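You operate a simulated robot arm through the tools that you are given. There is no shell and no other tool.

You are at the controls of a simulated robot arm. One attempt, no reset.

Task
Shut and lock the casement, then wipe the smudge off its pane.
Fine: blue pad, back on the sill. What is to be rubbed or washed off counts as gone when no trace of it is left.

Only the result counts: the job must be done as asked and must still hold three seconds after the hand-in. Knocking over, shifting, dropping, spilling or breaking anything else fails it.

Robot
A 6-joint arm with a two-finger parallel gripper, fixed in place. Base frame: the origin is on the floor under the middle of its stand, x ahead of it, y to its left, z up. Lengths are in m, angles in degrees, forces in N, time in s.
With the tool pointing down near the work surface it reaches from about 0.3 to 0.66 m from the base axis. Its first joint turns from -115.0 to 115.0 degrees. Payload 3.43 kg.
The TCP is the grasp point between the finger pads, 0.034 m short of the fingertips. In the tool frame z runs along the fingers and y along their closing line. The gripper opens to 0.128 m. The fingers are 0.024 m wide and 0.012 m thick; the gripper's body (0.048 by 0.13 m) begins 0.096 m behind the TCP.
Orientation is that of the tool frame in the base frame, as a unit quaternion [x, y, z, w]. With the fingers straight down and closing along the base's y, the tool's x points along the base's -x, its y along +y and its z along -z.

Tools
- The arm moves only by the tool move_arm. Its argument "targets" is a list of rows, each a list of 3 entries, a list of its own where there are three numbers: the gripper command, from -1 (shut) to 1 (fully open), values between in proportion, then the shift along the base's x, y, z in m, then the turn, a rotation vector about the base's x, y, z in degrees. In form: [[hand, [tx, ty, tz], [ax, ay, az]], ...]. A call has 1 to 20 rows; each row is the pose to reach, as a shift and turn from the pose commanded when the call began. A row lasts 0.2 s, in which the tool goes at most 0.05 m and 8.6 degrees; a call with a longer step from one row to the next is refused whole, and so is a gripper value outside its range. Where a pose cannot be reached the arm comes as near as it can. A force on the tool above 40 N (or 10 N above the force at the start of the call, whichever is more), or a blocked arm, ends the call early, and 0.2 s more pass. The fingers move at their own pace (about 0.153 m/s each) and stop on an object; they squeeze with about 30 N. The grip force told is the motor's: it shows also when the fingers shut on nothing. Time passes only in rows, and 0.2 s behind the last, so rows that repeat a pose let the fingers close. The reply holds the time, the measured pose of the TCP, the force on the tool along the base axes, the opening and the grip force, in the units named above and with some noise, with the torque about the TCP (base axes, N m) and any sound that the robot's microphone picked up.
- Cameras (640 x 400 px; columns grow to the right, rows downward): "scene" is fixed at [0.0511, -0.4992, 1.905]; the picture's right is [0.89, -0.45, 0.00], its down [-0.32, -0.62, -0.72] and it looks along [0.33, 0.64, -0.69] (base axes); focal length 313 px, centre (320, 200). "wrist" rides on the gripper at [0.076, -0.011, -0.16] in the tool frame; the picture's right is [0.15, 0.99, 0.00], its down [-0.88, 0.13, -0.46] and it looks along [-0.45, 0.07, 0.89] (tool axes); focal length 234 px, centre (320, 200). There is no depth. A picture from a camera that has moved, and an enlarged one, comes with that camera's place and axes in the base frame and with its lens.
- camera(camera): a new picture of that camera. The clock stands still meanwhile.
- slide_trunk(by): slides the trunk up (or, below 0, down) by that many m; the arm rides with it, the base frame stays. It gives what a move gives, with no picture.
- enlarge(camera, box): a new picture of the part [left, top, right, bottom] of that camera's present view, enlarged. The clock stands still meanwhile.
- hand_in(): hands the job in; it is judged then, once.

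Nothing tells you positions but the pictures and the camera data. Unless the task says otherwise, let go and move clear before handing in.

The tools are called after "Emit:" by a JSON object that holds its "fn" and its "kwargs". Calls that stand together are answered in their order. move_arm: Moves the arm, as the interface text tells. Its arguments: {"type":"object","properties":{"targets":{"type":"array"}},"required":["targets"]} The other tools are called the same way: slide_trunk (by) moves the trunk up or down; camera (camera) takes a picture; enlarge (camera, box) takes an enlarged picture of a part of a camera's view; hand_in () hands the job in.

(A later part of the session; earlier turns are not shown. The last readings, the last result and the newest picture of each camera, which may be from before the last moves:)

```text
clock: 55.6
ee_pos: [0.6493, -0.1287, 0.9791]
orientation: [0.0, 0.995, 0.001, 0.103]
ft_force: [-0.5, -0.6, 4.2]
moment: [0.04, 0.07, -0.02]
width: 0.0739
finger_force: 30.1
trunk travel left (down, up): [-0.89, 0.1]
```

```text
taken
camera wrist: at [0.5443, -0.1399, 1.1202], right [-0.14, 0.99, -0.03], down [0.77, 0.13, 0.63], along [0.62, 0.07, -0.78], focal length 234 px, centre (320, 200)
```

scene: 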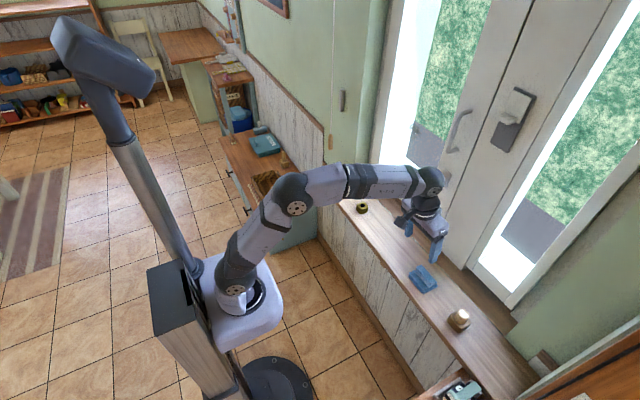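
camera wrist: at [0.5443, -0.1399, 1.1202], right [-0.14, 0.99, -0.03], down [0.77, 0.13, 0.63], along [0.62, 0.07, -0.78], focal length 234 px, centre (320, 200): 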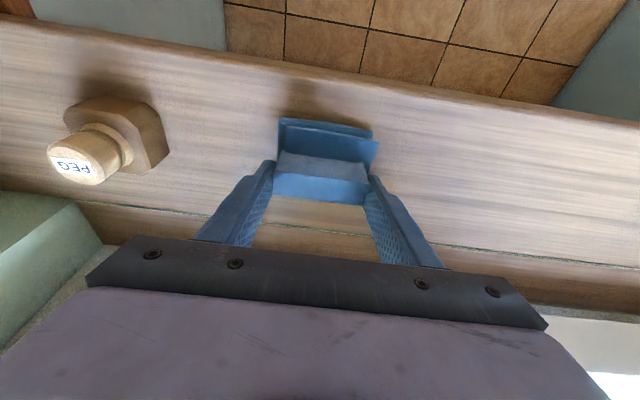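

The grip is on the block at 74 mm width. I'll lift and bring the pad toward y=0 in front of the window, clear of the handle.

Emit:
{"fn": "move_arm", "kwargs": {"targets": [[-1, [0, 0, 0.015], [0, 0, 0]], [-1, [0, 0, 0.045], [0, 0, 0]], [-1, [-0.01, 0.01, 0.085], [0, 0, 0]], [-1, [-0.025, 0.04, 0.115], [0, 0, 0]], [-1, [-0.045, 0.07, 0.14], [0, 0, 0]], [-1, [-0.065, 0.1, 0.16], [0, 0, 0]], [-1, [-0.085, 0.1287, 0.175], [0, 0, 0]]]}}

Emit:
{"fn": "camera", "kwargs": {"camera": "wrist"}}

Emit:
{"fn": "camera", "kwargs": {"camera": "scene"}}

```text
clock: 57.2
ee_pos: [0.5632, -0.0008, 1.1542]
orientation: [0.0, 0.995, 0.0, 0.102]
ft_force: [-0.2, 0.5, -0.3]
moment: [-0.03, -0.02, 0.02]
width: 0.0
finger_force: 29.8
trunk travel left (down, up): [-0.89, 0.1]
```

```text
taken
camera wrist: at [0.4579, -0.0118, 1.2958], right [-0.14, 0.99, -0.03], down [0.77, 0.13, 0.62], along [0.62, 0.07, -0.78], focal length 234 px, centre (320, 200)
```

wrist: 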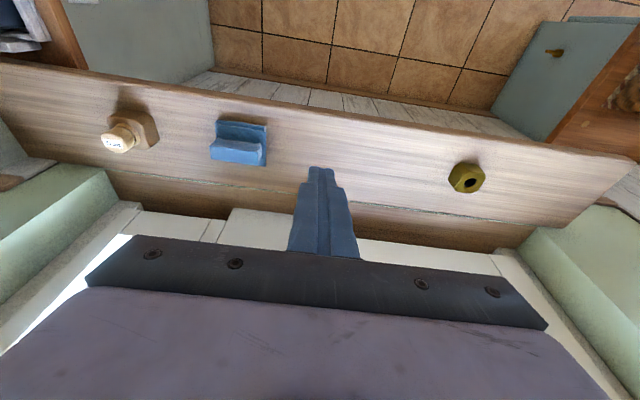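

```text
taken
```

scene: 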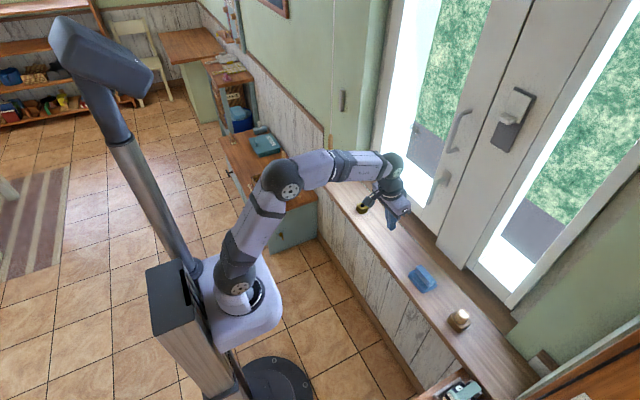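

The pad slipped out and stayed on the sill. I'll look closely at the block's shape and its current position before regripping.

Emit:
{"fn": "enlarge", "kwargs": {"camera": "wrist", "box": [200, 105, 280, 175]}}

Emit:
{"fn": "enlarge", "kwargs": {"camera": "scene", "box": [400, 250, 450, 300]}}

```text
5.71 times, centred on (240, 140) of wrist
camera zoom: at [0.4579, -0.0118, 1.2958], right [-0.14, 0.99, -0.03], down [0.77, 0.13, 0.62], along [0.62, 0.07, -0.78], focal length 1338 px, centre (777, 543)
```

zoom: 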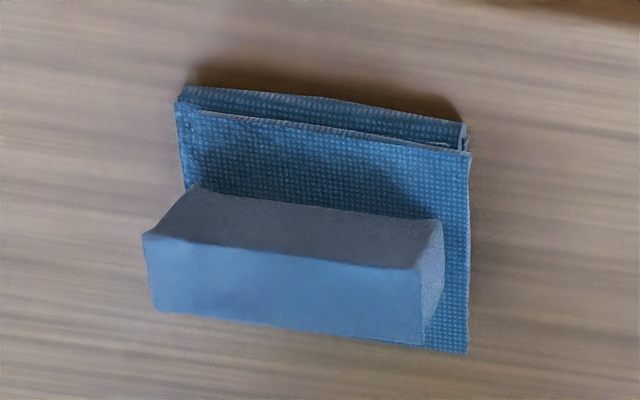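

```text
8.00 times, centred on (425, 275) of scene
camera zoom: at [0.0511, -0.4992, 1.905], right [0.89, -0.45, 0.0], down [-0.32, -0.62, -0.72], along [0.33, 0.64, -0.69], focal length 2501 px, centre (-520, -400)
```

zoom: 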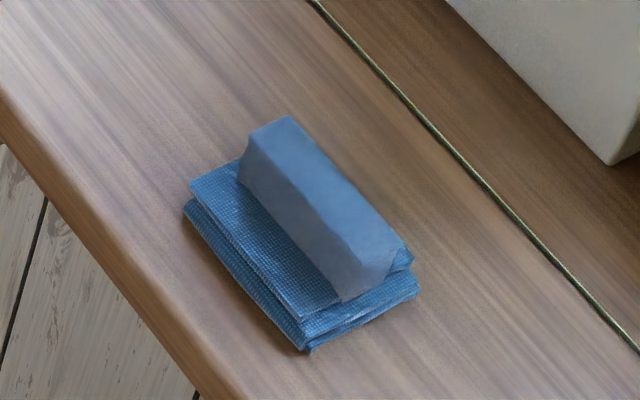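

The pad is within 1–2 mm of its original spot. I'll return with the same approach, seat the fingers a little deeper, grip, and lift slowly while checking.

Emit:
{"fn": "move_arm", "kwargs": {"targets": [[1, [0.02, -0.03, -0.01], [0, 0, 0]], [1, [0.04, -0.06, -0.03], [0, 0, 0]], [1, [0.06, -0.09, -0.05], [0, 0, 0]], [1, [0.075, -0.115, -0.08], [0, 0, 0]], [1, [0.087, -0.1285, -0.115], [0, 0, 0]], [1, [0.088, -0.1285, -0.145], [0, 0, 0]]]}}

Emit:
{"fn": "enlarge", "kwargs": {"camera": "wrist", "box": [240, 80, 400, 200]}}

```text
clock: 58.6
ee_pos: [0.6522, -0.1292, 1.008]
orientation: [-0.001, 0.995, 0.001, 0.102]
ft_force: [0.3, 0.7, 0.4]
moment: [0.02, 0.0, 0.02]
width: 0.1283
finger_force: 0.0
trunk travel left (down, up): [-0.89, 0.1]
```

```text
3.33 times, centred on (320, 140) of wrist
camera zoom: at [0.5472, -0.1406, 1.1496], right [-0.14, 0.99, -0.03], down [0.77, 0.13, 0.62], along [0.62, 0.07, -0.78], focal length 781 px, centre (320, 400)
```

zoom: 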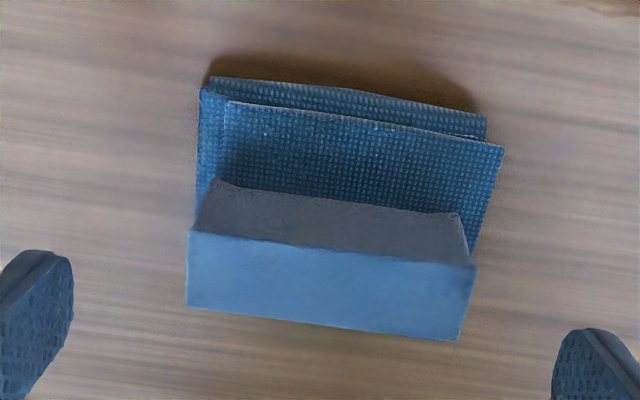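

Emit:
{"fn": "move_arm", "kwargs": {"targets": [[1, [-0.001, 0.0015, -0.015], [0, 0, 0]], [1, [-0.001, 0.0015, -0.028], [0, 0, 0]], [1, [-0.001, 0.0015, -0.032], [0, 0, 0]], [1, [-0.001, 0.0015, -0.035], [0, 0, 0]]]}}

Emit:
{"fn": "move_arm", "kwargs": {"targets": [[-1, [0, 0, 0], [0, 0, 0]], [-1, [0, 0, 0], [0, 0, 0]], [-1, [0, 0, 0], [0, 0, 0]], [-1, [0, 0, 0], [0, 0, 0]]]}}

Emit:
{"fn": "enlarge", "kwargs": {"camera": "wrist", "box": [200, 80, 440, 240]}}

Emit:
{"fn": "enlarge", "kwargs": {"camera": "scene", "box": [390, 240, 470, 320]}}

```text
clock: 59.6
ee_pos: [0.652, -0.1262, 0.9731]
orientation: [0.0, 0.995, 0.001, 0.101]
ft_force: [-0.1, 0.4, -0.4]
moment: [0.02, -0.02, -0.03]
width: 0.1284
finger_force: 0.1
trunk travel left (down, up): [-0.89, 0.1]
```

```text
clock: 60.6
ee_pos: [0.6517, -0.1277, 0.9745]
orientation: [-0.001, 0.995, 0.0, 0.102]
ft_force: [0.6, 0.4, 0.6]
moment: [0.0, 0.0, -0.02]
width: 0.0836
finger_force: 30.2
trunk travel left (down, up): [-0.89, 0.1]
```

```text
2.50 times, centred on (320, 160) of wrist
camera zoom: at [0.546, -0.1378, 1.1149], right [-0.14, 0.99, -0.03], down [0.77, 0.13, 0.62], along [0.62, 0.07, -0.78], focal length 585 px, centre (320, 300)
```

zoom: 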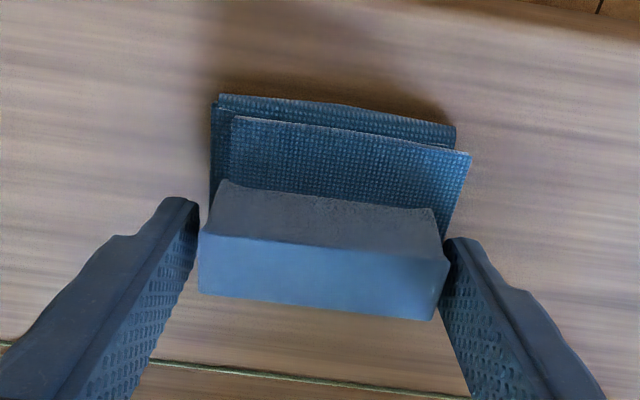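

```text
5.00 times, centred on (430, 280) of scene
camera zoom: at [0.0511, -0.4992, 1.905], right [0.89, -0.45, 0.0], down [-0.32, -0.62, -0.72], along [0.33, 0.64, -0.69], focal length 1563 px, centre (-230, -200)
```

zoom: 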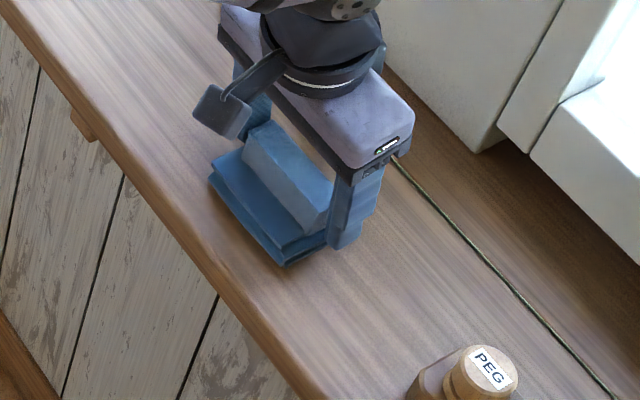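

The width of 84 mm means the tips are now on the cloth edge rather than the block. I'll open, go a few mm higher, regrip on the block, and lift in very small steps to learn what is slipping.

Emit:
{"fn": "move_arm", "kwargs": {"targets": [[0, [0, 0, 0], [0, 0, 0]], [0, [0, 0, 0.006], [0, 0, 0]], [0, [0.001, 0, 0.006], [0, 0, 0]], [-1, [0.001, 0, 0.006], [0, 0, 0]], [-1, [0.001, 0, 0.006], [0, 0, 0]], [-1, [0.001, 0, 0.006], [0, 0, 0]], [-1, [0.001, 0, 0.006], [0, 0, 0]]]}}

Emit:
{"fn": "move_arm", "kwargs": {"targets": [[-1, [0, 0, 0.002], [0, 0, 0]], [-1, [0, 0, 0.004], [0, 0, 0]], [-1, [0, 0, 0.006], [0, 0, 0]], [-1, [0, 0, 0.008], [0, 0, 0]], [-1, [0, 0, 0.01], [0, 0, 0]]]}}

Emit:
{"fn": "enlarge", "kwargs": {"camera": "wrist", "box": [200, 80, 440, 240]}}

Emit:
{"fn": "enlarge", "kwargs": {"camera": "scene", "box": [390, 240, 470, 320]}}

```text
clock: 62.2
ee_pos: [0.6533, -0.1262, 0.9792]
orientation: [-0.001, 0.995, 0.001, 0.102]
ft_force: [0.0, -1.0, -0.3]
moment: [0.02, 0.03, -0.01]
width: 0.0837
finger_force: 30.4
trunk travel left (down, up): [-0.89, 0.1]
```

```text
clock: 63.4
ee_pos: [0.6526, -0.1265, 0.9899]
orientation: [0.0, 0.995, 0.0, 0.101]
ft_force: [0.3, -0.3, 0.3]
moment: [0.01, 0.03, -0.02]
width: 0.0835
finger_force: 30.0
trunk travel left (down, up): [-0.89, 0.1]
```

```text
2.50 times, centred on (320, 160) of wrist
camera zoom: at [0.5479, -0.1379, 1.132], right [-0.14, 0.99, -0.03], down [0.77, 0.13, 0.62], along [0.62, 0.07, -0.78], focal length 585 px, centre (320, 300)
```

zoom: 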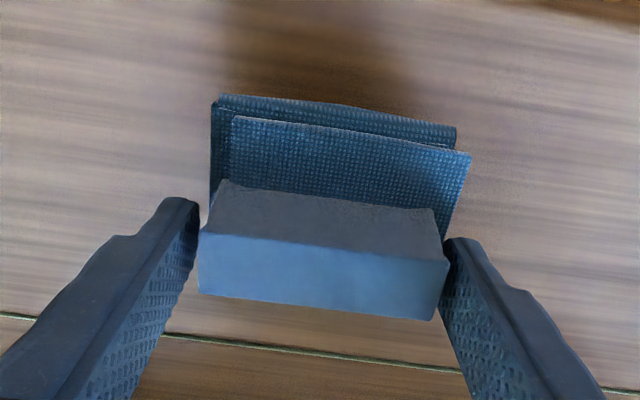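

```text
5.00 times, centred on (430, 280) of scene
camera zoom: at [0.0511, -0.4992, 1.905], right [0.89, -0.45, 0.0], down [-0.32, -0.62, -0.72], along [0.33, 0.64, -0.69], focal length 1563 px, centre (-230, -200)
```

zoom: 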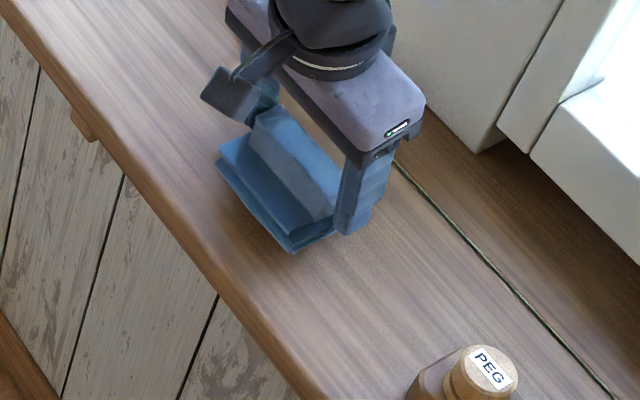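

The pad is actually lifting now, held by the cloth's edges. That overlap is only a few mm, so I'll set it back down, open fully, go about 9 mm deeper on the cloth edges, and regrip more securely.

Emit:
{"fn": "move_arm", "kwargs": {"targets": [[-1, [0, 0, -0.005], [0, 0, 0]], [-1, [0, 0, -0.01], [0, 0, 0]], [-1, [0, 0, -0.014], [0, 0, 0]], [-1, [0, 0, -0.0155], [0, 0, 0]]]}}

Emit:
{"fn": "move_arm", "kwargs": {"targets": [[1, [0, 0, 0], [0, 0, 0]], [1, [0, 0, 0], [0, 0, 0]], [1, [0, 0, -0.004], [0, 0, 0]], [1, [0, 0, -0.008], [0, 0, 0]], [1, [0, 0, -0.009], [0, 0, 0]]]}}

Emit:
{"fn": "enlarge", "kwargs": {"camera": "wrist", "box": [200, 80, 440, 240]}}

```text
clock: 64.4
ee_pos: [0.654, -0.1262, 0.9755]
orientation: [-0.001, 0.995, 0.001, 0.102]
ft_force: [0.7, 0.2, -0.9]
moment: [-0.04, -0.01, -0.02]
width: 0.0841
finger_force: 30.3
trunk travel left (down, up): [-0.89, 0.1]
```

```text
clock: 65.6
ee_pos: [0.6526, -0.1261, 0.9675]
orientation: [-0.001, 0.995, 0.001, 0.101]
ft_force: [-0.2, -1.0, 0.5]
moment: [0.0, -0.01, -0.01]
width: 0.1283
finger_force: 0.0
trunk travel left (down, up): [-0.89, 0.1]
```

```text
2.50 times, centred on (320, 160) of wrist
camera zoom: at [0.548, -0.1378, 1.1072], right [-0.14, 0.99, -0.03], down [0.77, 0.13, 0.62], along [0.62, 0.07, -0.78], focal length 585 px, centre (320, 300)
```

zoom: 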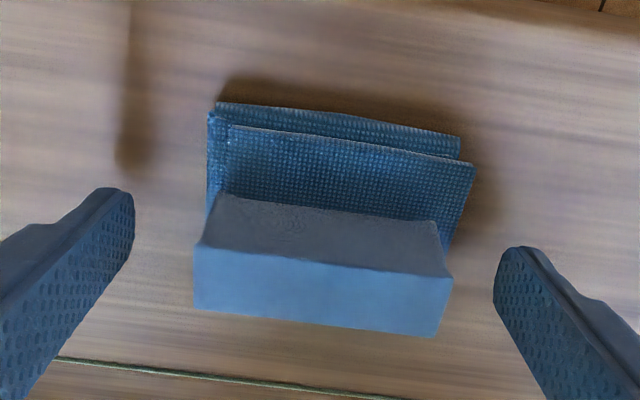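

Emit:
{"fn": "move_arm", "kwargs": {"targets": [[1, [-0.006, 0, -0.001], [0, 0, 0]], [-1, [-0.006, 0, -0.001], [0, 0, 0]], [-1, [-0.006, 0, -0.001], [0, 0, 0]], [-1, [-0.006, 0, -0.001], [0, 0, 0]], [-1, [-0.006, 0, -0.001], [0, 0, 0]]]}}

Emit:
{"fn": "move_arm", "kwargs": {"targets": [[-1, [0, 0, 0.004], [0, 0, 0]], [-1, [0, 0, 0.01], [0, 0, 0]], [-1, [0, 0, 0.02], [0, 0, 0]], [-1, [0, 0, 0.035], [0, 0, 0]], [-1, [0, 0, 0.05], [0, 0, 0]]]}}

Emit:
{"fn": "enlarge", "kwargs": {"camera": "wrist", "box": [200, 80, 440, 240]}}

Emit:
{"fn": "enlarge", "kwargs": {"camera": "scene", "box": [390, 230, 470, 310]}}

```text
clock: 66.8
ee_pos: [0.6472, -0.1259, 0.9639]
orientation: [-0.002, 0.995, 0.001, 0.102]
ft_force: [-0.6, 0.3, 0.8]
moment: [-0.07, -0.06, 0.01]
width: 0.0839
finger_force: 30.3
trunk travel left (down, up): [-0.89, 0.1]
```

```text
clock: 68.0
ee_pos: [0.6452, -0.1259, 1.0142]
orientation: [-0.001, 0.995, 0.001, 0.101]
ft_force: [-0.8, 0.0, -0.2]
moment: [-0.05, 0.0, -0.01]
width: 0.0838
finger_force: 29.8
trunk travel left (down, up): [-0.89, 0.1]
```

```text
2.50 times, centred on (320, 160) of wrist
camera zoom: at [0.541, -0.1375, 1.1564], right [-0.14, 0.99, -0.03], down [0.77, 0.13, 0.62], along [0.62, 0.07, -0.78], focal length 585 px, centre (320, 300)
```

zoom: 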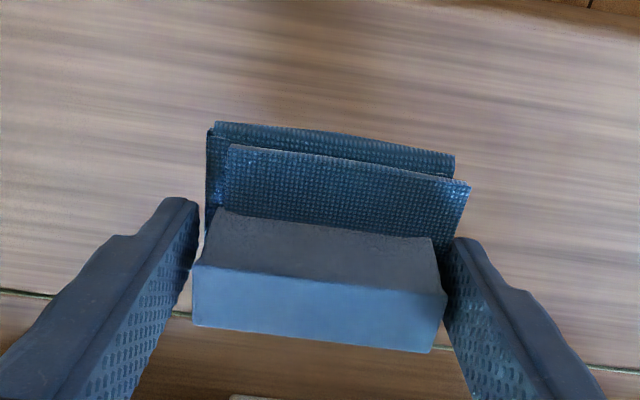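

```text
5.00 times, centred on (430, 270) of scene
camera zoom: at [0.0511, -0.4992, 1.905], right [0.89, -0.45, 0.0], down [-0.32, -0.62, -0.72], along [0.33, 0.64, -0.69], focal length 1563 px, centre (-230, -150)
```

zoom: 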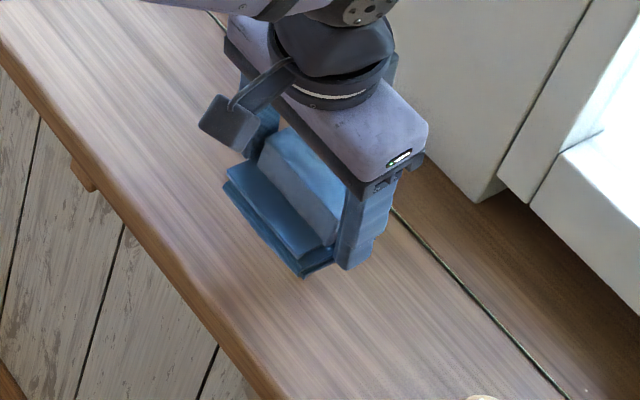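

The pad is now held securely. I'll carry it to y=0 in front of the window, then pitch the tool up in the arm's own plane so the cloth faces the pane.

Emit:
{"fn": "move_arm", "kwargs": {"targets": [[-1, [-0.01, 0.015, 0.03], [0, 0, 0]], [-1, [-0.025, 0.04, 0.06], [0, 0, 0]], [-1, [-0.04, 0.07, 0.085], [0, 0, 0]], [-1, [-0.06, 0.1, 0.105], [0, 0, 0]], [-1, [-0.075, 0.126, 0.116], [0, 0, 0]]]}}

Emit:
{"fn": "move_arm", "kwargs": {"targets": [[-1, [0.01, 0, 0.015], [0, -8, 0]], [-1, [0.02, 0, 0.03], [0, -16, 0]], [-1, [0.03, 0, 0.045], [0, -24, 0]], [-1, [0.04, 0, 0.06], [0, -32, 0]]]}}

Emit:
{"fn": "camera", "kwargs": {"camera": "scene"}}

Emit:
{"fn": "camera", "kwargs": {"camera": "wrist"}}

```text
clock: 69.2
ee_pos: [0.572, -0.0002, 1.1311]
orientation: [0.0, 0.995, 0.0, 0.101]
ft_force: [-0.4, -0.1, 0.3]
moment: [-0.02, -0.06, -0.03]
width: 0.0839
finger_force: 30.2
trunk travel left (down, up): [-0.89, 0.1]
```

```text
clock: 70.2
ee_pos: [0.6128, -0.0017, 1.1906]
orientation: [0.0, 0.928, 0.001, 0.373]
ft_force: [-0.4, -0.2, -0.9]
moment: [0.0, 0.05, 0.0]
width: 0.0839
finger_force: 30.5
trunk travel left (down, up): [-0.89, 0.1]
```

```text
taken
```

scene: 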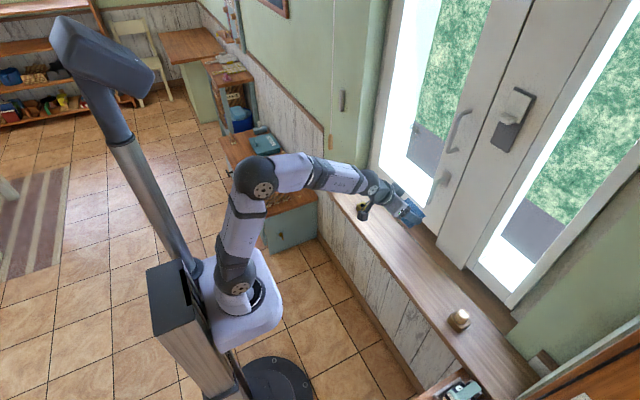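

```text
taken
camera wrist: at [0.4481, -0.0123, 1.2533], right [-0.11, 0.99, -0.1], down [0.32, 0.13, 0.94], along [0.94, 0.07, -0.33], focal length 234 px, centre (320, 200)
```

wrist: 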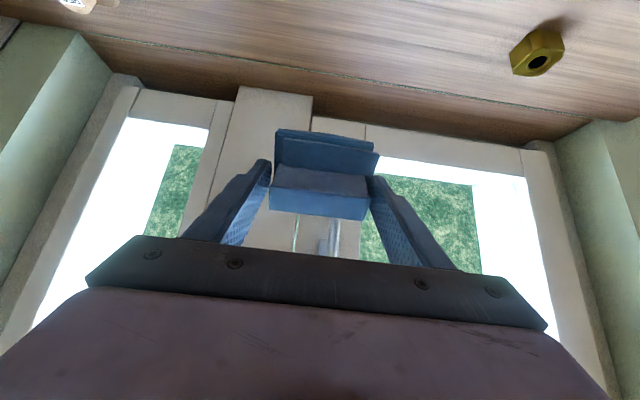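

Emit:
{"fn": "move_arm", "kwargs": {"targets": [[-1, [0.006, 0.001, 0.013], [0, -8, 0]], [-1, [0.012, 0.001, 0.026], [0, -16, 0]], [-1, [0.018, 0.001, 0.039], [0, -24, 0]], [-1, [0.024, 0.001, 0.052], [0, -32, 0]]]}}

Emit:
{"fn": "camera", "kwargs": {"camera": "scene"}}

```text
clock: 71.2
ee_pos: [0.6368, -0.0005, 1.2427]
orientation: [0.0, 0.79, 0.0, 0.614]
ft_force: [-0.1, -0.1, -1.5]
moment: [-0.05, 0.03, -0.01]
width: 0.0837
finger_force: 30.4
trunk travel left (down, up): [-0.89, 0.1]
```

```text
taken
```

scene: 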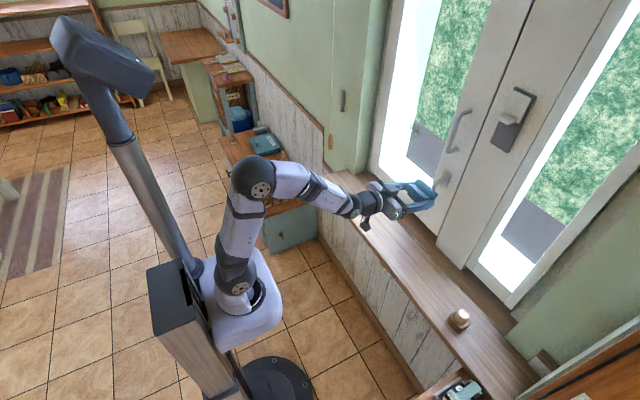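

Emit:
{"fn": "move_arm", "kwargs": {"targets": [[-1, [0.004, 0.001, 0.012], [0, -7, 0]], [-1, [0.008, 0.001, 0.024], [0, -14, 0]], [-1, [0.012, 0.001, 0.036], [0, -21, 0]], [-1, [0.015, 0.001, 0.044], [0, -26.2, 0]]]}}

Emit:
{"fn": "camera", "kwargs": {"camera": "scene"}}

Emit:
{"fn": "camera", "kwargs": {"camera": "wrist"}}

```text
clock: 72.2
ee_pos: [0.6532, 0.0003, 1.2879]
orientation: [-0.001, 0.63, 0.0, 0.777]
ft_force: [-0.2, -0.4, 0.1]
moment: [0.02, -0.01, -0.01]
width: 0.0836
finger_force: 30.0
trunk travel left (down, up): [-0.89, 0.1]
```

```text
taken
```

scene: 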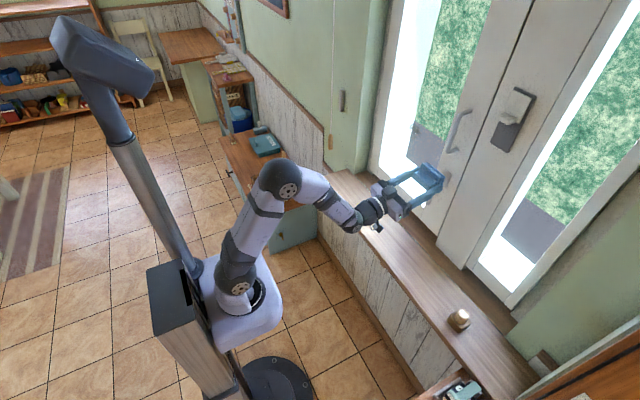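

```text
taken
camera wrist: at [0.5125, -0.0105, 1.1808], right [0.03, 0.99, -0.14], down [-0.63, 0.13, 0.77], along [0.78, 0.07, 0.62], focal length 234 px, centre (320, 200)
```

wrist: 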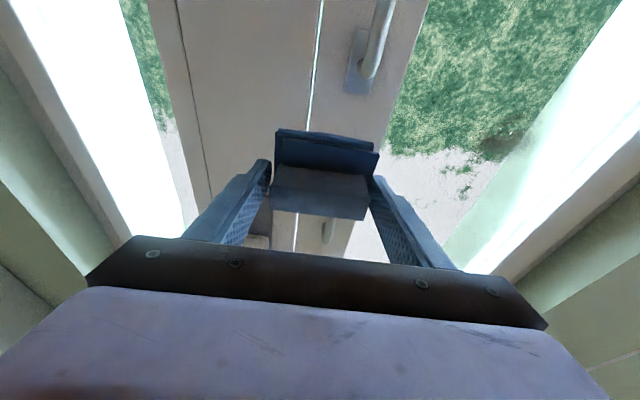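

The pad is facing the pane. I'll shift left to in front of the smudge, keeping clear of the handles.

Emit:
{"fn": "move_arm", "kwargs": {"targets": [[-1, [0, 0.03, 0], [0, 0, 0]], [-1, [0, 0.06, 0], [0, 0, 0]], [-1, [0, 0.09, 0], [0, 0, 0]], [-1, [0, 0.125, 0], [0, 0, 0]], [-1, [0, 0.16, 0], [0, 0, 0]], [-1, [0, 0.195, 0], [0, 0, 0]], [-1, [0, 0.22, 0], [0, 0, 0]], [-1, [0, 0.245, 0], [0, 0, 0]]]}}

Emit:
{"fn": "camera", "kwargs": {"camera": "scene"}}

Emit:
{"fn": "camera", "kwargs": {"camera": "wrist"}}

Emit:
{"fn": "enlarge", "kwargs": {"camera": "scene", "box": [380, 90, 480, 200]}}

```text
clock: 74.0
ee_pos: [0.6514, 0.2483, 1.2864]
orientation: [-0.001, 0.631, -0.001, 0.776]
ft_force: [1.1, -0.8, -1.1]
moment: [0.0, 0.01, -0.02]
width: 0.084
finger_force: 30.0
trunk travel left (down, up): [-0.89, 0.1]
```

```text
taken
```

scene: 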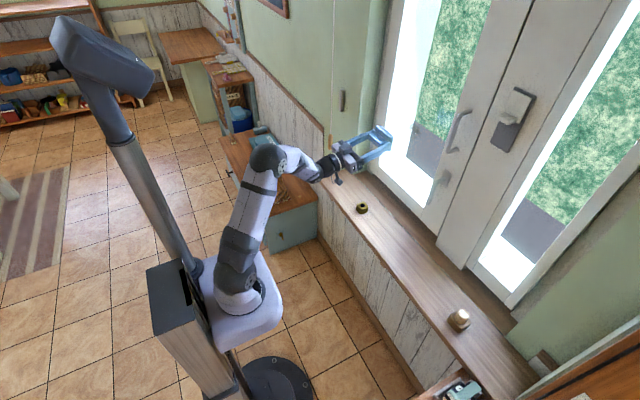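

```text
taken
camera wrist: at [0.5119, 0.2366, 1.1798], right [0.03, 0.99, -0.15], down [-0.63, 0.13, 0.77], along [0.78, 0.07, 0.62], focal length 234 px, centre (320, 200)
```

wrist: 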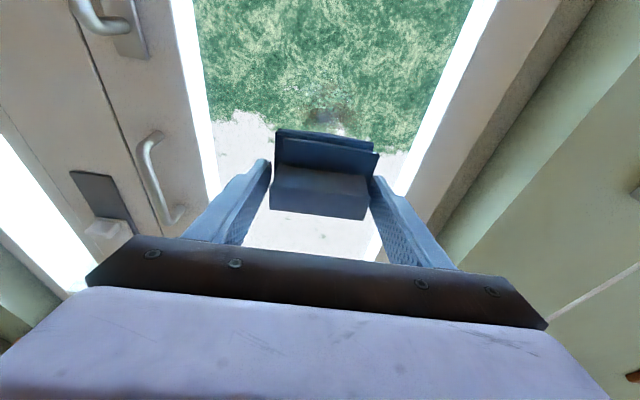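

```text
3.64 times, centred on (430, 145) of scene
camera zoom: at [0.0511, -0.4992, 1.905], right [0.89, -0.45, 0.0], down [-0.32, -0.62, -0.72], along [0.33, 0.64, -0.69], focal length 1137 px, centre (-80, 400)
```

zoom: 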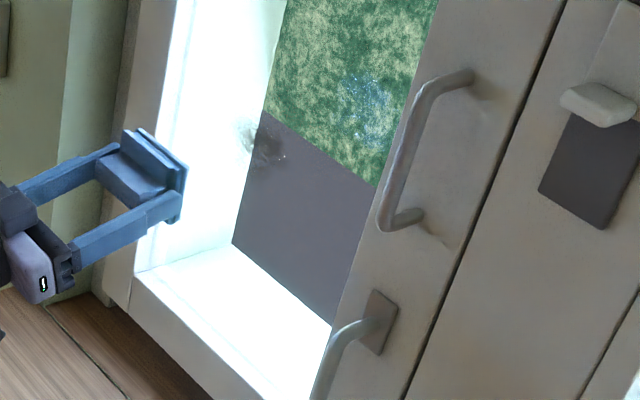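

Emit:
{"fn": "enlarge", "kwargs": {"camera": "scene", "box": [430, 100, 490, 150]}}

Emit:
{"fn": "enlarge", "kwargs": {"camera": "scene", "box": [435, 118, 475, 150]}}

Emit:
{"fn": "enlarge", "kwargs": {"camera": "wrist", "box": [200, 20, 460, 180]}}

```text
8.00 times, centred on (460, 125) of scene
camera zoom: at [0.0511, -0.4992, 1.905], right [0.89, -0.45, 0.0], down [-0.32, -0.62, -0.72], along [0.33, 0.64, -0.69], focal length 2501 px, centre (-800, 800)
```

zoom: 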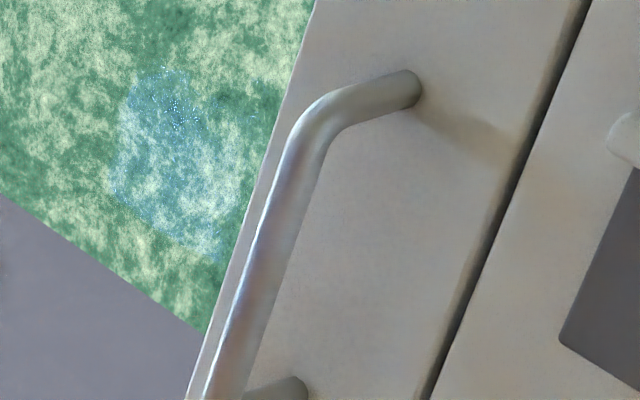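

```text
12.50 times, centred on (455, 134) of scene
camera zoom: at [0.0511, -0.4992, 1.905], right [0.89, -0.45, 0.0], down [-0.32, -0.62, -0.72], along [0.33, 0.64, -0.69], focal length 3908 px, centre (-1368, 1025)
```

zoom: 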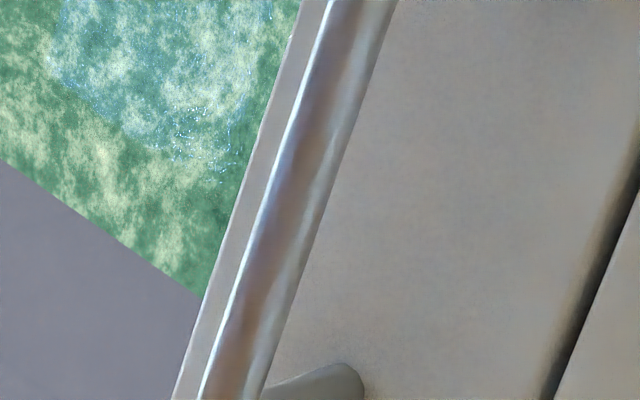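

```text
2.46 times, centred on (330, 100) of wrist
camera zoom: at [0.5119, 0.2366, 1.1798], right [0.03, 0.99, -0.15], down [-0.63, 0.13, 0.77], along [0.78, 0.07, 0.62], focal length 576 px, centre (295, 446)
```

zoom: 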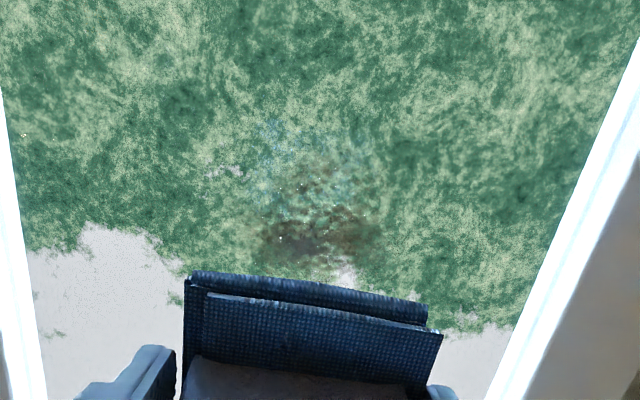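

The bluish speckle is only the pad's reflection in the glass. The real smudge is the brown patch spanning y≈0.205–0.29, z≈1.245–1.33. I'll advance slowly until the cloth touches the pane.

Emit:
{"fn": "move_arm", "kwargs": {"targets": [[-1, [0.03, 0, 0.0], [0, 0, 0]], [-1, [0.06, 0, 0.0], [0, 0, 0]], [-1, [0.085, 0, 0.002], [0, 0, 0]], [-1, [0.1, 0, 0.002], [0, 0, 0]]]}}

Emit:
{"fn": "move_arm", "kwargs": {"targets": [[-1, [0.005, 0, 0], [0, 0, 0]], [-1, [0.01, 0, 0], [0, 0, 0]], [-1, [0.015, 0, 0], [0, 0, 0]]]}}

Emit:
{"fn": "camera", "kwargs": {"camera": "wrist"}}

Emit:
{"fn": "enlarge", "kwargs": {"camera": "scene", "box": [380, 90, 480, 200]}}

```text
clock: 75.0
ee_pos: [0.7505, 0.2465, 1.2904]
orientation: [0.0, 0.631, 0.0, 0.776]
ft_force: [0.1, 0.1, 0.4]
moment: [0.0, 0.01, 0.02]
width: 0.0839
finger_force: 30.2
trunk travel left (down, up): [-0.89, 0.1]
```

```text
clock: 75.8
ee_pos: [0.7664, 0.2464, 1.2879]
orientation: [-0.001, 0.631, 0.001, 0.776]
ft_force: [0.2, -0.4, -0.2]
moment: [0.0, 0.0, -0.01]
width: 0.0837
finger_force: 30.0
trunk travel left (down, up): [-0.89, 0.1]
```

```text
taken
camera wrist: at [0.6269, 0.2351, 1.1819], right [0.03, 0.99, -0.14], down [-0.63, 0.13, 0.77], along [0.78, 0.07, 0.62], focal length 234 px, centre (320, 200)
```

wrist: 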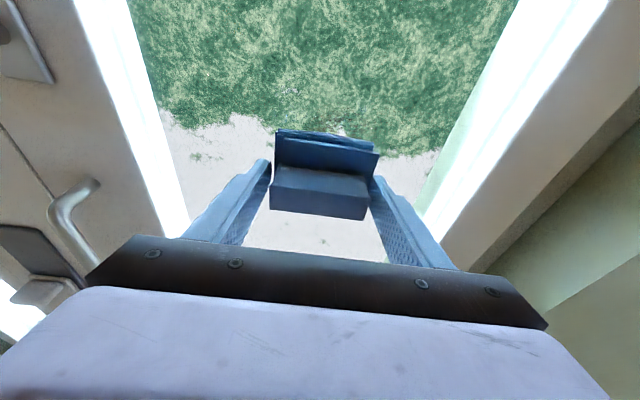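

```text
3.64 times, centred on (430, 145) of scene
camera zoom: at [0.0511, -0.4992, 1.905], right [0.89, -0.45, 0.0], down [-0.32, -0.62, -0.72], along [0.33, 0.64, -0.69], focal length 1137 px, centre (-80, 400)
```

zoom: 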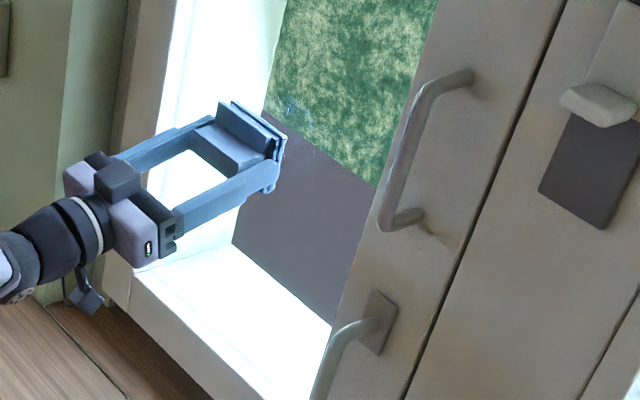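

Emit:
{"fn": "move_arm", "kwargs": {"targets": [[-1, [0.003, 0, 0.001], [0, 0, 0]], [-1, [0.006, 0, 0.001], [0, 0, 0]], [-1, [0.009, 0, 0.001], [0, 0, 0]]]}}

```text
clock: 76.6
ee_pos: [0.7756, 0.2468, 1.2887]
orientation: [-0.001, 0.631, 0.001, 0.776]
ft_force: [0.8, 0.0, -0.2]
moment: [0.02, 0.04, -0.01]
width: 0.0841
finger_force: 30.8
trunk travel left (down, up): [-0.89, 0.1]
```

Emit:
{"fn": "move_arm", "kwargs": {"targets": [[-1, [0.003, 0, 0], [0, 0, 0]], [-1, [0.006, 0, 0], [0, 0, 0]], [-1, [0.009, 0, 0], [0, 0, 0]]]}}

```text
clock: 77.4
ee_pos: [0.7814, 0.2469, 1.2901]
orientation: [-0.001, 0.631, 0.0, 0.776]
ft_force: [-12.0, -0.6, -3.8]
moment: [0.12, 0.25, -0.52]
width: 0.0837
finger_force: 30.2
trunk travel left (down, up): [-0.89, 0.1]
```

There is 12 N of contact, so the pane is at x≈0.823. The torque says the pad's right edge touches first, so I'll yaw slightly to make it lie flat.

Emit:
{"fn": "move_arm", "kwargs": {"targets": [[-1, [-0.002, 0, 0], [0, 0, -1.5]], [-1, [-0.001, 0, 0], [0, 0, -3]], [-1, [-0.001, 0, 0], [0, 0, -3]]]}}

```text
clock: 78.2
ee_pos: [0.7791, 0.2485, 1.2893]
orientation: [0.014, 0.63, -0.02, 0.776]
ft_force: [-14.4, 4.5, -4.9]
moment: [-0.21, 0.3, 0.77]
width: 0.0838
finger_force: 29.5
trunk travel left (down, up): [-0.89, 0.1]
```

Emit:
{"fn": "move_arm", "kwargs": {"targets": [[-1, [0, 0, 0], [0, 0, 1.8]], [-1, [0, 0.02, 0], [0, 0, 1.8]], [-1, [0, 0.04, 0], [0, 0, 1.8]], [-1, [0, 0.02, 0], [0, 0, 1.8]], [-1, [0, -0.005, 0], [0, 0, 1.8]], [-1, [0, -0.03, 0], [0, 0, 1.8]], [-1, [0, -0.05, 0], [0, 0, 1.8]], [-1, [0, -0.025, 0], [0, 0, 1.8]], [-1, [0, 0, 0], [0, 0, 1.8]]]}}

Emit:
{"fn": "camera", "kwargs": {"camera": "wrist"}}

Emit:
{"fn": "enlarge", "kwargs": {"camera": "scene", "box": [380, 90, 480, 200]}}

```text
clock: 80.2
ee_pos: [0.782, 0.2476, 1.2908]
orientation: [0.004, 0.63, -0.007, 0.777]
ft_force: [-4.1, 0.7, 0.7]
moment: [0.0, -0.11, 0.23]
width: 0.0838
finger_force: 30.4
trunk travel left (down, up): [-0.89, 0.1]
```

```text
taken
camera wrist: at [0.6415, 0.2392, 1.1836], right [0.05, 0.99, -0.15], down [-0.62, 0.14, 0.77], along [0.78, 0.05, 0.62], focal length 234 px, centre (320, 200)
```

wrist: 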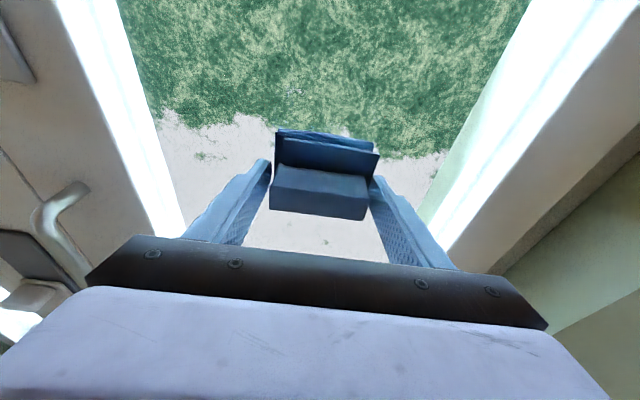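

```text
3.64 times, centred on (430, 145) of scene
camera zoom: at [0.0511, -0.4992, 1.905], right [0.89, -0.45, 0.0], down [-0.32, -0.62, -0.72], along [0.33, 0.64, -0.69], focal length 1137 px, centre (-80, 400)
```

zoom: 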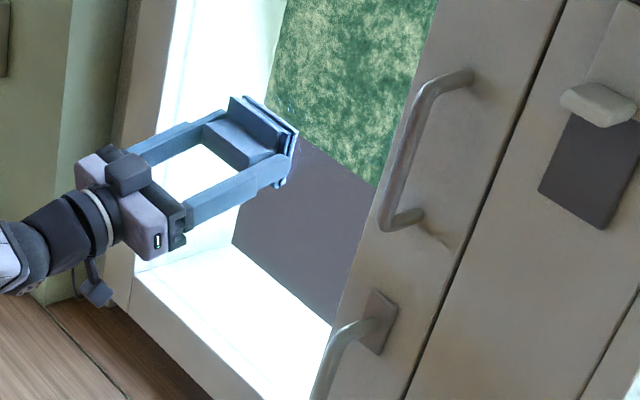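

Emit:
{"fn": "move_arm", "kwargs": {"targets": [[-1, [0.002, 0, 0.015], [0, 0, 0]], [-1, [0.002, 0.025, 0.03], [0, 0, 0]], [-1, [0.002, 0.045, 0.03], [0, 0, 0]], [-1, [0.002, 0.02, 0.03], [0, 0, 0]], [-1, [0.002, -0.01, 0.03], [0, 0, 0]], [-1, [0.002, -0.04, 0.03], [0, 0, 0]], [-1, [0.002, -0.05, 0.015], [0, 0, 0]], [-1, [0.002, -0.02, 0.01], [0, 0, 0]], [-1, [0.002, 0.01, 0.01], [0, 0, 0]], [-1, [0.002, 0.04, 0.005], [0, 0, 0]], [-1, [0.002, 0.04, -0.015], [0, 0, 0]], [-1, [0.002, 0.01, -0.02], [0, 0, 0]], [-1, [0.002, -0.02, -0.02], [0, 0, 0]], [-1, [0.002, -0.05, -0.02], [0, 0, 0]], [-1, [0.002, -0.05, -0.035], [0, 0, 0]], [-1, [0.002, -0.02, -0.035], [0, 0, 0]], [-1, [0.002, 0.01, -0.035], [0, 0, 0]], [-1, [0.002, 0.04, -0.035], [0, 0, 0]], [-1, [0.002, 0.02, -0.015], [0, 0, 0]], [-1, [0.002, 0, 0], [0, 0, 0]]]}}

Emit:
{"fn": "camera", "kwargs": {"camera": "wrist"}}

Emit:
{"fn": "enlarge", "kwargs": {"camera": "scene", "box": [380, 90, 480, 200]}}

```text
clock: 84.4
ee_pos: [0.7828, 0.2465, 1.2919]
orientation: [0.006, 0.63, -0.008, 0.777]
ft_force: [-9.3, -0.5, -1.3]
moment: [0.09, 0.07, -0.24]
width: 0.0839
finger_force: 30.0
trunk travel left (down, up): [-0.89, 0.1]
```

```text
taken
camera wrist: at [0.6427, 0.2381, 1.1857], right [0.05, 0.99, -0.14], down [-0.63, 0.14, 0.77], along [0.78, 0.05, 0.63], focal length 234 px, centre (320, 200)
```

wrist: 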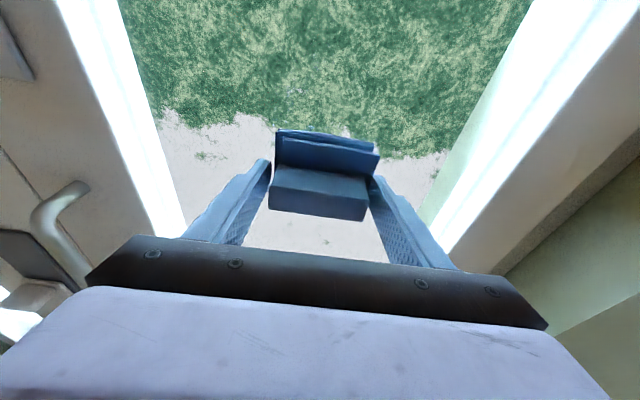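

```text
3.64 times, centred on (430, 145) of scene
camera zoom: at [0.0511, -0.4992, 1.905], right [0.89, -0.45, 0.0], down [-0.32, -0.62, -0.72], along [0.33, 0.64, -0.69], focal length 1137 px, centre (-80, 400)
```

zoom: 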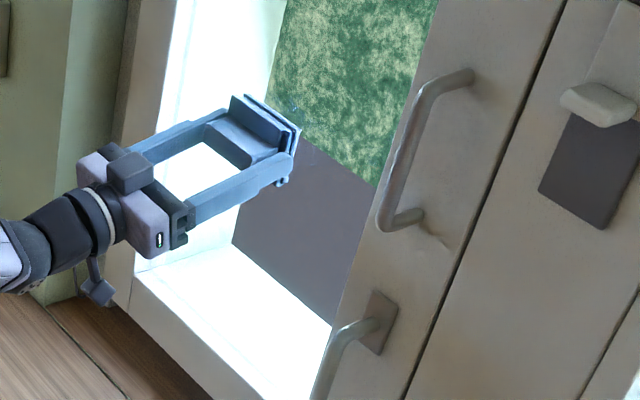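

The contact held steady at about 9 N. I'll back off to see what remains of the smudge.

Emit:
{"fn": "move_arm", "kwargs": {"targets": [[-1, [-0.03, 0, 0], [0, 0, 0]], [-1, [-0.07, 0, 0], [0, 0, 0]], [-1, [-0.11, 0, 0.02], [0, 0, 0]], [-1, [-0.13, 0, 0.06], [0, 0, 0]]]}}

Emit:
{"fn": "enlarge", "kwargs": {"camera": "wrist", "box": [200, 0, 460, 180]}}

Emit:
{"fn": "enlarge", "kwargs": {"camera": "scene", "box": [410, 90, 470, 150]}}

```text
clock: 85.4
ee_pos: [0.654, 0.2466, 1.3511]
orientation: [0.006, 0.63, -0.009, 0.776]
ft_force: [-0.6, -0.3, -0.3]
moment: [0.01, 0.01, 0.01]
width: 0.084
finger_force: 30.0
trunk travel left (down, up): [-0.89, 0.1]
```

```text
2.22 times, centred on (330, 90) of wrist
camera zoom: at [0.514, 0.2378, 1.2444], right [0.05, 0.99, -0.14], down [-0.62, 0.14, 0.77], along [0.78, 0.05, 0.62], focal length 520 px, centre (298, 444)
```

zoom: 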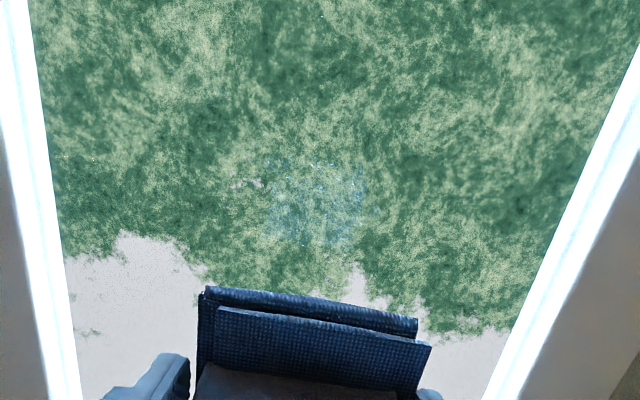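

```text
6.67 times, centred on (440, 120) of scene
camera zoom: at [0.0511, -0.4992, 1.905], right [0.89, -0.45, 0.0], down [-0.32, -0.62, -0.72], along [0.33, 0.64, -0.69], focal length 2084 px, centre (-480, 733)
```

zoom: 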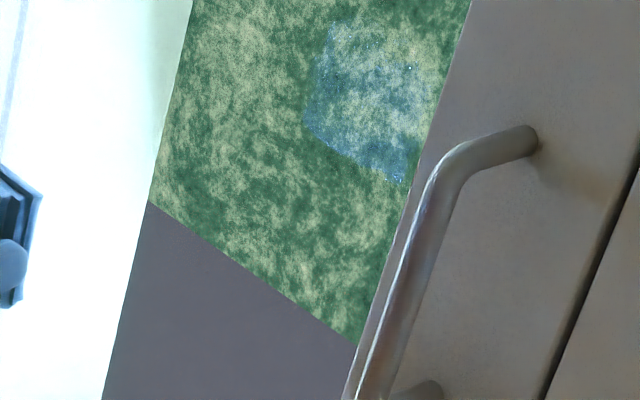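

Emit:
{"fn": "enlarge", "kwargs": {"camera": "scene", "box": [410, 110, 450, 150]}}

Emit:
{"fn": "enlarge", "kwargs": {"camera": "wrist", "box": [280, 0, 400, 120]}}

```text
10.00 times, centred on (430, 130) of scene
camera zoom: at [0.0511, -0.4992, 1.905], right [0.89, -0.45, 0.0], down [-0.32, -0.62, -0.72], along [0.33, 0.64, -0.69], focal length 3126 px, centre (-780, 900)
```

zoom: 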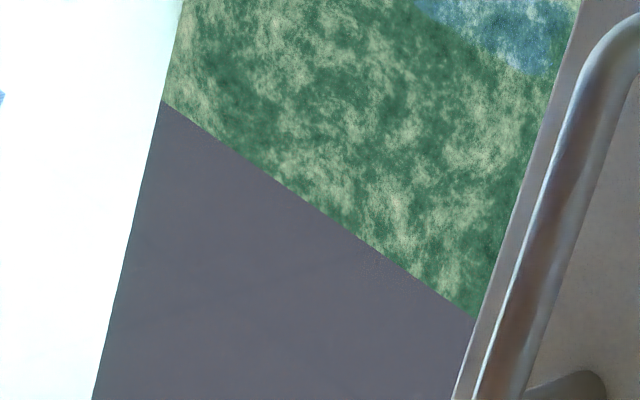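

```text
3.33 times, centred on (340, 60) of wrist
camera zoom: at [0.514, 0.2378, 1.2444], right [0.05, 0.99, -0.14], down [-0.62, 0.14, 0.77], along [0.78, 0.05, 0.62], focal length 781 px, centre (253, 667)
```

zoom: 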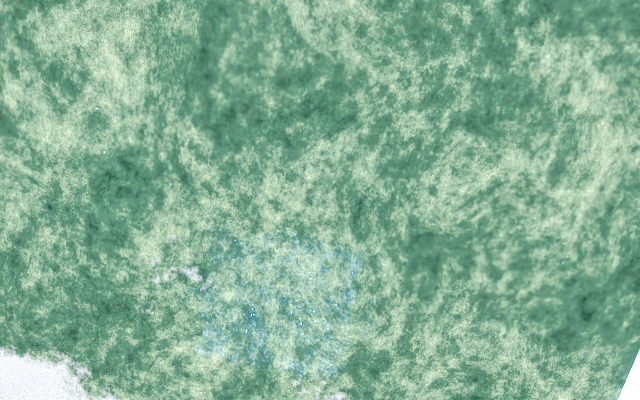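

Emit:
{"fn": "enlarge", "kwargs": {"camera": "scene", "box": [412, 112, 436, 136]}}

Emit:
{"fn": "move_arm", "kwargs": {"targets": [[-1, [0, -0.02, -0.04], [0, 0, 0]], [-1, [0, -0.04, -0.08], [0, 0, 0]], [-1, [0, -0.05, -0.11], [0, 0, 0]]]}}

Emit:
{"fn": "camera", "kwargs": {"camera": "wrist"}}

Emit:
{"fn": "enlarge", "kwargs": {"camera": "wrist", "box": [300, 60, 460, 180]}}

```text
16.00 times, centred on (424, 124) of scene
camera zoom: at [0.0511, -0.4992, 1.905], right [0.89, -0.45, 0.0], down [-0.32, -0.62, -0.72], along [0.33, 0.64, -0.69], focal length 5002 px, centre (-1344, 1416)
```

zoom: 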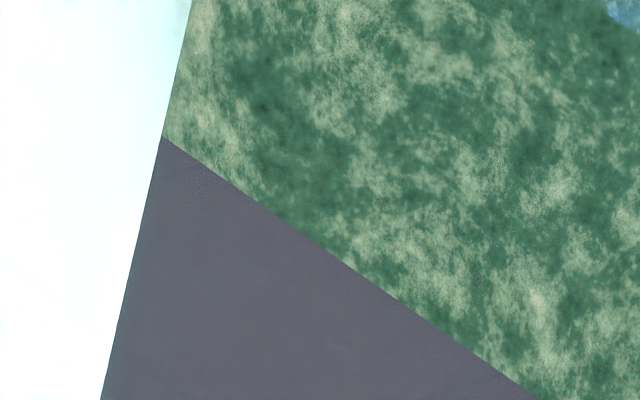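

```text
clock: 86.2
ee_pos: [0.6563, 0.1969, 1.2387]
orientation: [0.007, 0.631, -0.009, 0.776]
ft_force: [0.5, 0.1, -0.9]
moment: [-0.02, 0.04, -0.02]
width: 0.0839
finger_force: 29.8
trunk travel left (down, up): [-0.89, 0.1]
```

```text
taken
camera wrist: at [0.5158, 0.1885, 1.1315], right [0.05, 0.99, -0.14], down [-0.62, 0.14, 0.77], along [0.78, 0.05, 0.62], focal length 234 px, centre (320, 200)
```

wrist: 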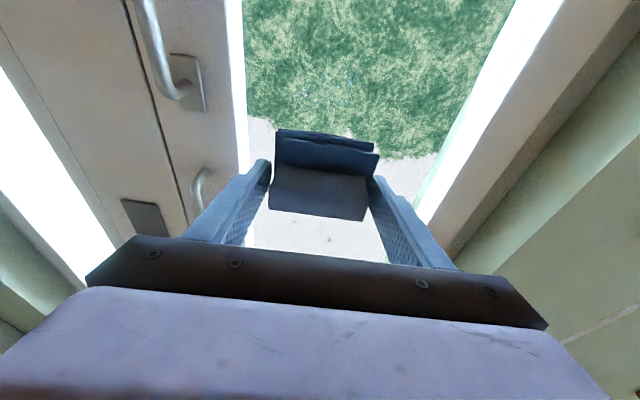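

```text
3.33 times, centred on (380, 120) of wrist
camera zoom: at [0.5158, 0.1885, 1.1315], right [0.05, 0.99, -0.14], down [-0.62, 0.14, 0.77], along [0.78, 0.05, 0.62], focal length 781 px, centre (120, 467)
```

zoom: 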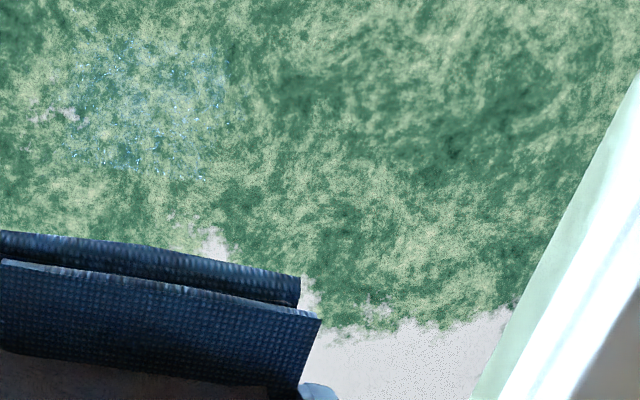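

Both views show no brown left. For certainty I'll make one more firm pass over a slightly wider area.

Emit:
{"fn": "move_arm", "kwargs": {"targets": [[-1, [0.02, 0.025, 0.03], [0, 0, 0]], [-1, [0.05, 0.05, 0.051], [0, 0, 0]], [-1, [0.085, 0.05, 0.051], [0, 0, 0]], [-1, [0.11, 0.05, 0.051], [0, 0, 0]], [-1, [0.12, 0.05, 0.051], [0, 0, 0]]]}}

Emit:
{"fn": "move_arm", "kwargs": {"targets": [[-1, [0.004, 0, 0], [0, 0, 0]], [-1, [0.008, 0, 0], [0, 0, 0]], [-1, [0.01, 0, 0], [0, 0, 0]]]}}

```text
clock: 87.4
ee_pos: [0.7769, 0.2479, 1.2907]
orientation: [0.005, 0.631, -0.007, 0.776]
ft_force: [-0.8, 0.3, -1.4]
moment: [-0.02, 0.01, 0.03]
width: 0.0843
finger_force: 30.0
trunk travel left (down, up): [-0.89, 0.1]
```

```text
clock: 88.2
ee_pos: [0.7815, 0.2479, 1.2923]
orientation: [0.005, 0.631, -0.007, 0.776]
ft_force: [-16.3, -1.6, -4.9]
moment: [0.03, -0.09, 0.1]
width: 0.0837
finger_force: 30.1
trunk travel left (down, up): [-0.89, 0.1]
```

Emit:
{"fn": "move_arm", "kwargs": {"targets": [[-1, [-0.001, 0.025, 0.0], [0, 0, 0]], [-1, [-0.001, 0.05, 0.01], [0, 0, 0]], [-1, [-0.001, 0.05, 0.035], [0, 0, 0]], [-1, [-0.001, 0.025, 0.035], [0, 0, 0]], [-1, [-0.001, 0.0, 0.035], [0, 0, 0]], [-1, [-0.001, -0.03, 0.035], [0, 0, 0]], [-1, [-0.001, -0.055, 0.03], [0, 0, 0]], [-1, [-0.001, -0.055, 0.01], [0, 0, 0]], [-1, [-0.001, -0.025, 0.01], [0, 0, 0]], [-1, [-0.001, 0.005, 0.01], [0, 0, 0]], [-1, [-0.001, 0.035, 0.005], [0, 0, 0]], [-1, [-0.001, 0.05, -0.015], [0, 0, 0]], [-1, [-0.001, 0.02, -0.015], [0, 0, 0]], [-1, [-0.001, -0.01, -0.015], [0, 0, 0]], [-1, [-0.001, -0.04, -0.015], [0, 0, 0]], [-1, [-0.001, -0.055, -0.035], [0, 0, 0]], [-1, [-0.001, -0.025, -0.04], [0, 0, 0]], [-1, [-0.001, 0.005, -0.04], [0, 0, 0]], [-1, [-0.001, 0.035, -0.04], [0, 0, 0]], [-1, [-0.001, 0.03, -0.01], [0, 0, 0]]]}}

Emit:
{"fn": "enlarge", "kwargs": {"camera": "scene", "box": [380, 90, 480, 200]}}

```text
clock: 92.4
ee_pos: [0.782, 0.2764, 1.2822]
orientation: [0.004, 0.63, -0.006, 0.776]
ft_force: [-10.6, 1.9, -1.2]
moment: [0.0, 0.04, -0.17]
width: 0.084
finger_force: 29.8
trunk travel left (down, up): [-0.89, 0.1]
```

```text
3.64 times, centred on (430, 145) of scene
camera zoom: at [0.0511, -0.4992, 1.905], right [0.89, -0.45, 0.0], down [-0.32, -0.62, -0.72], along [0.33, 0.64, -0.69], focal length 1137 px, centre (-80, 400)
```

zoom: 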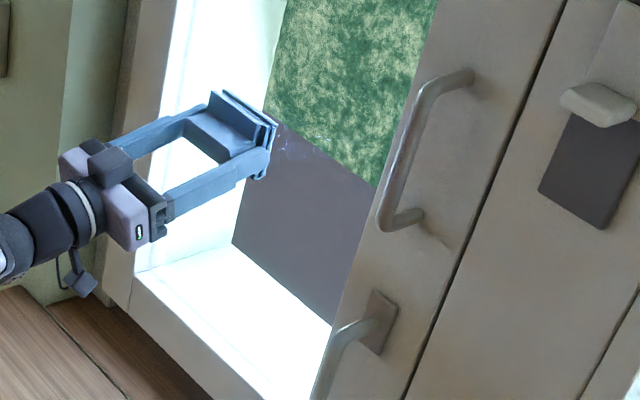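

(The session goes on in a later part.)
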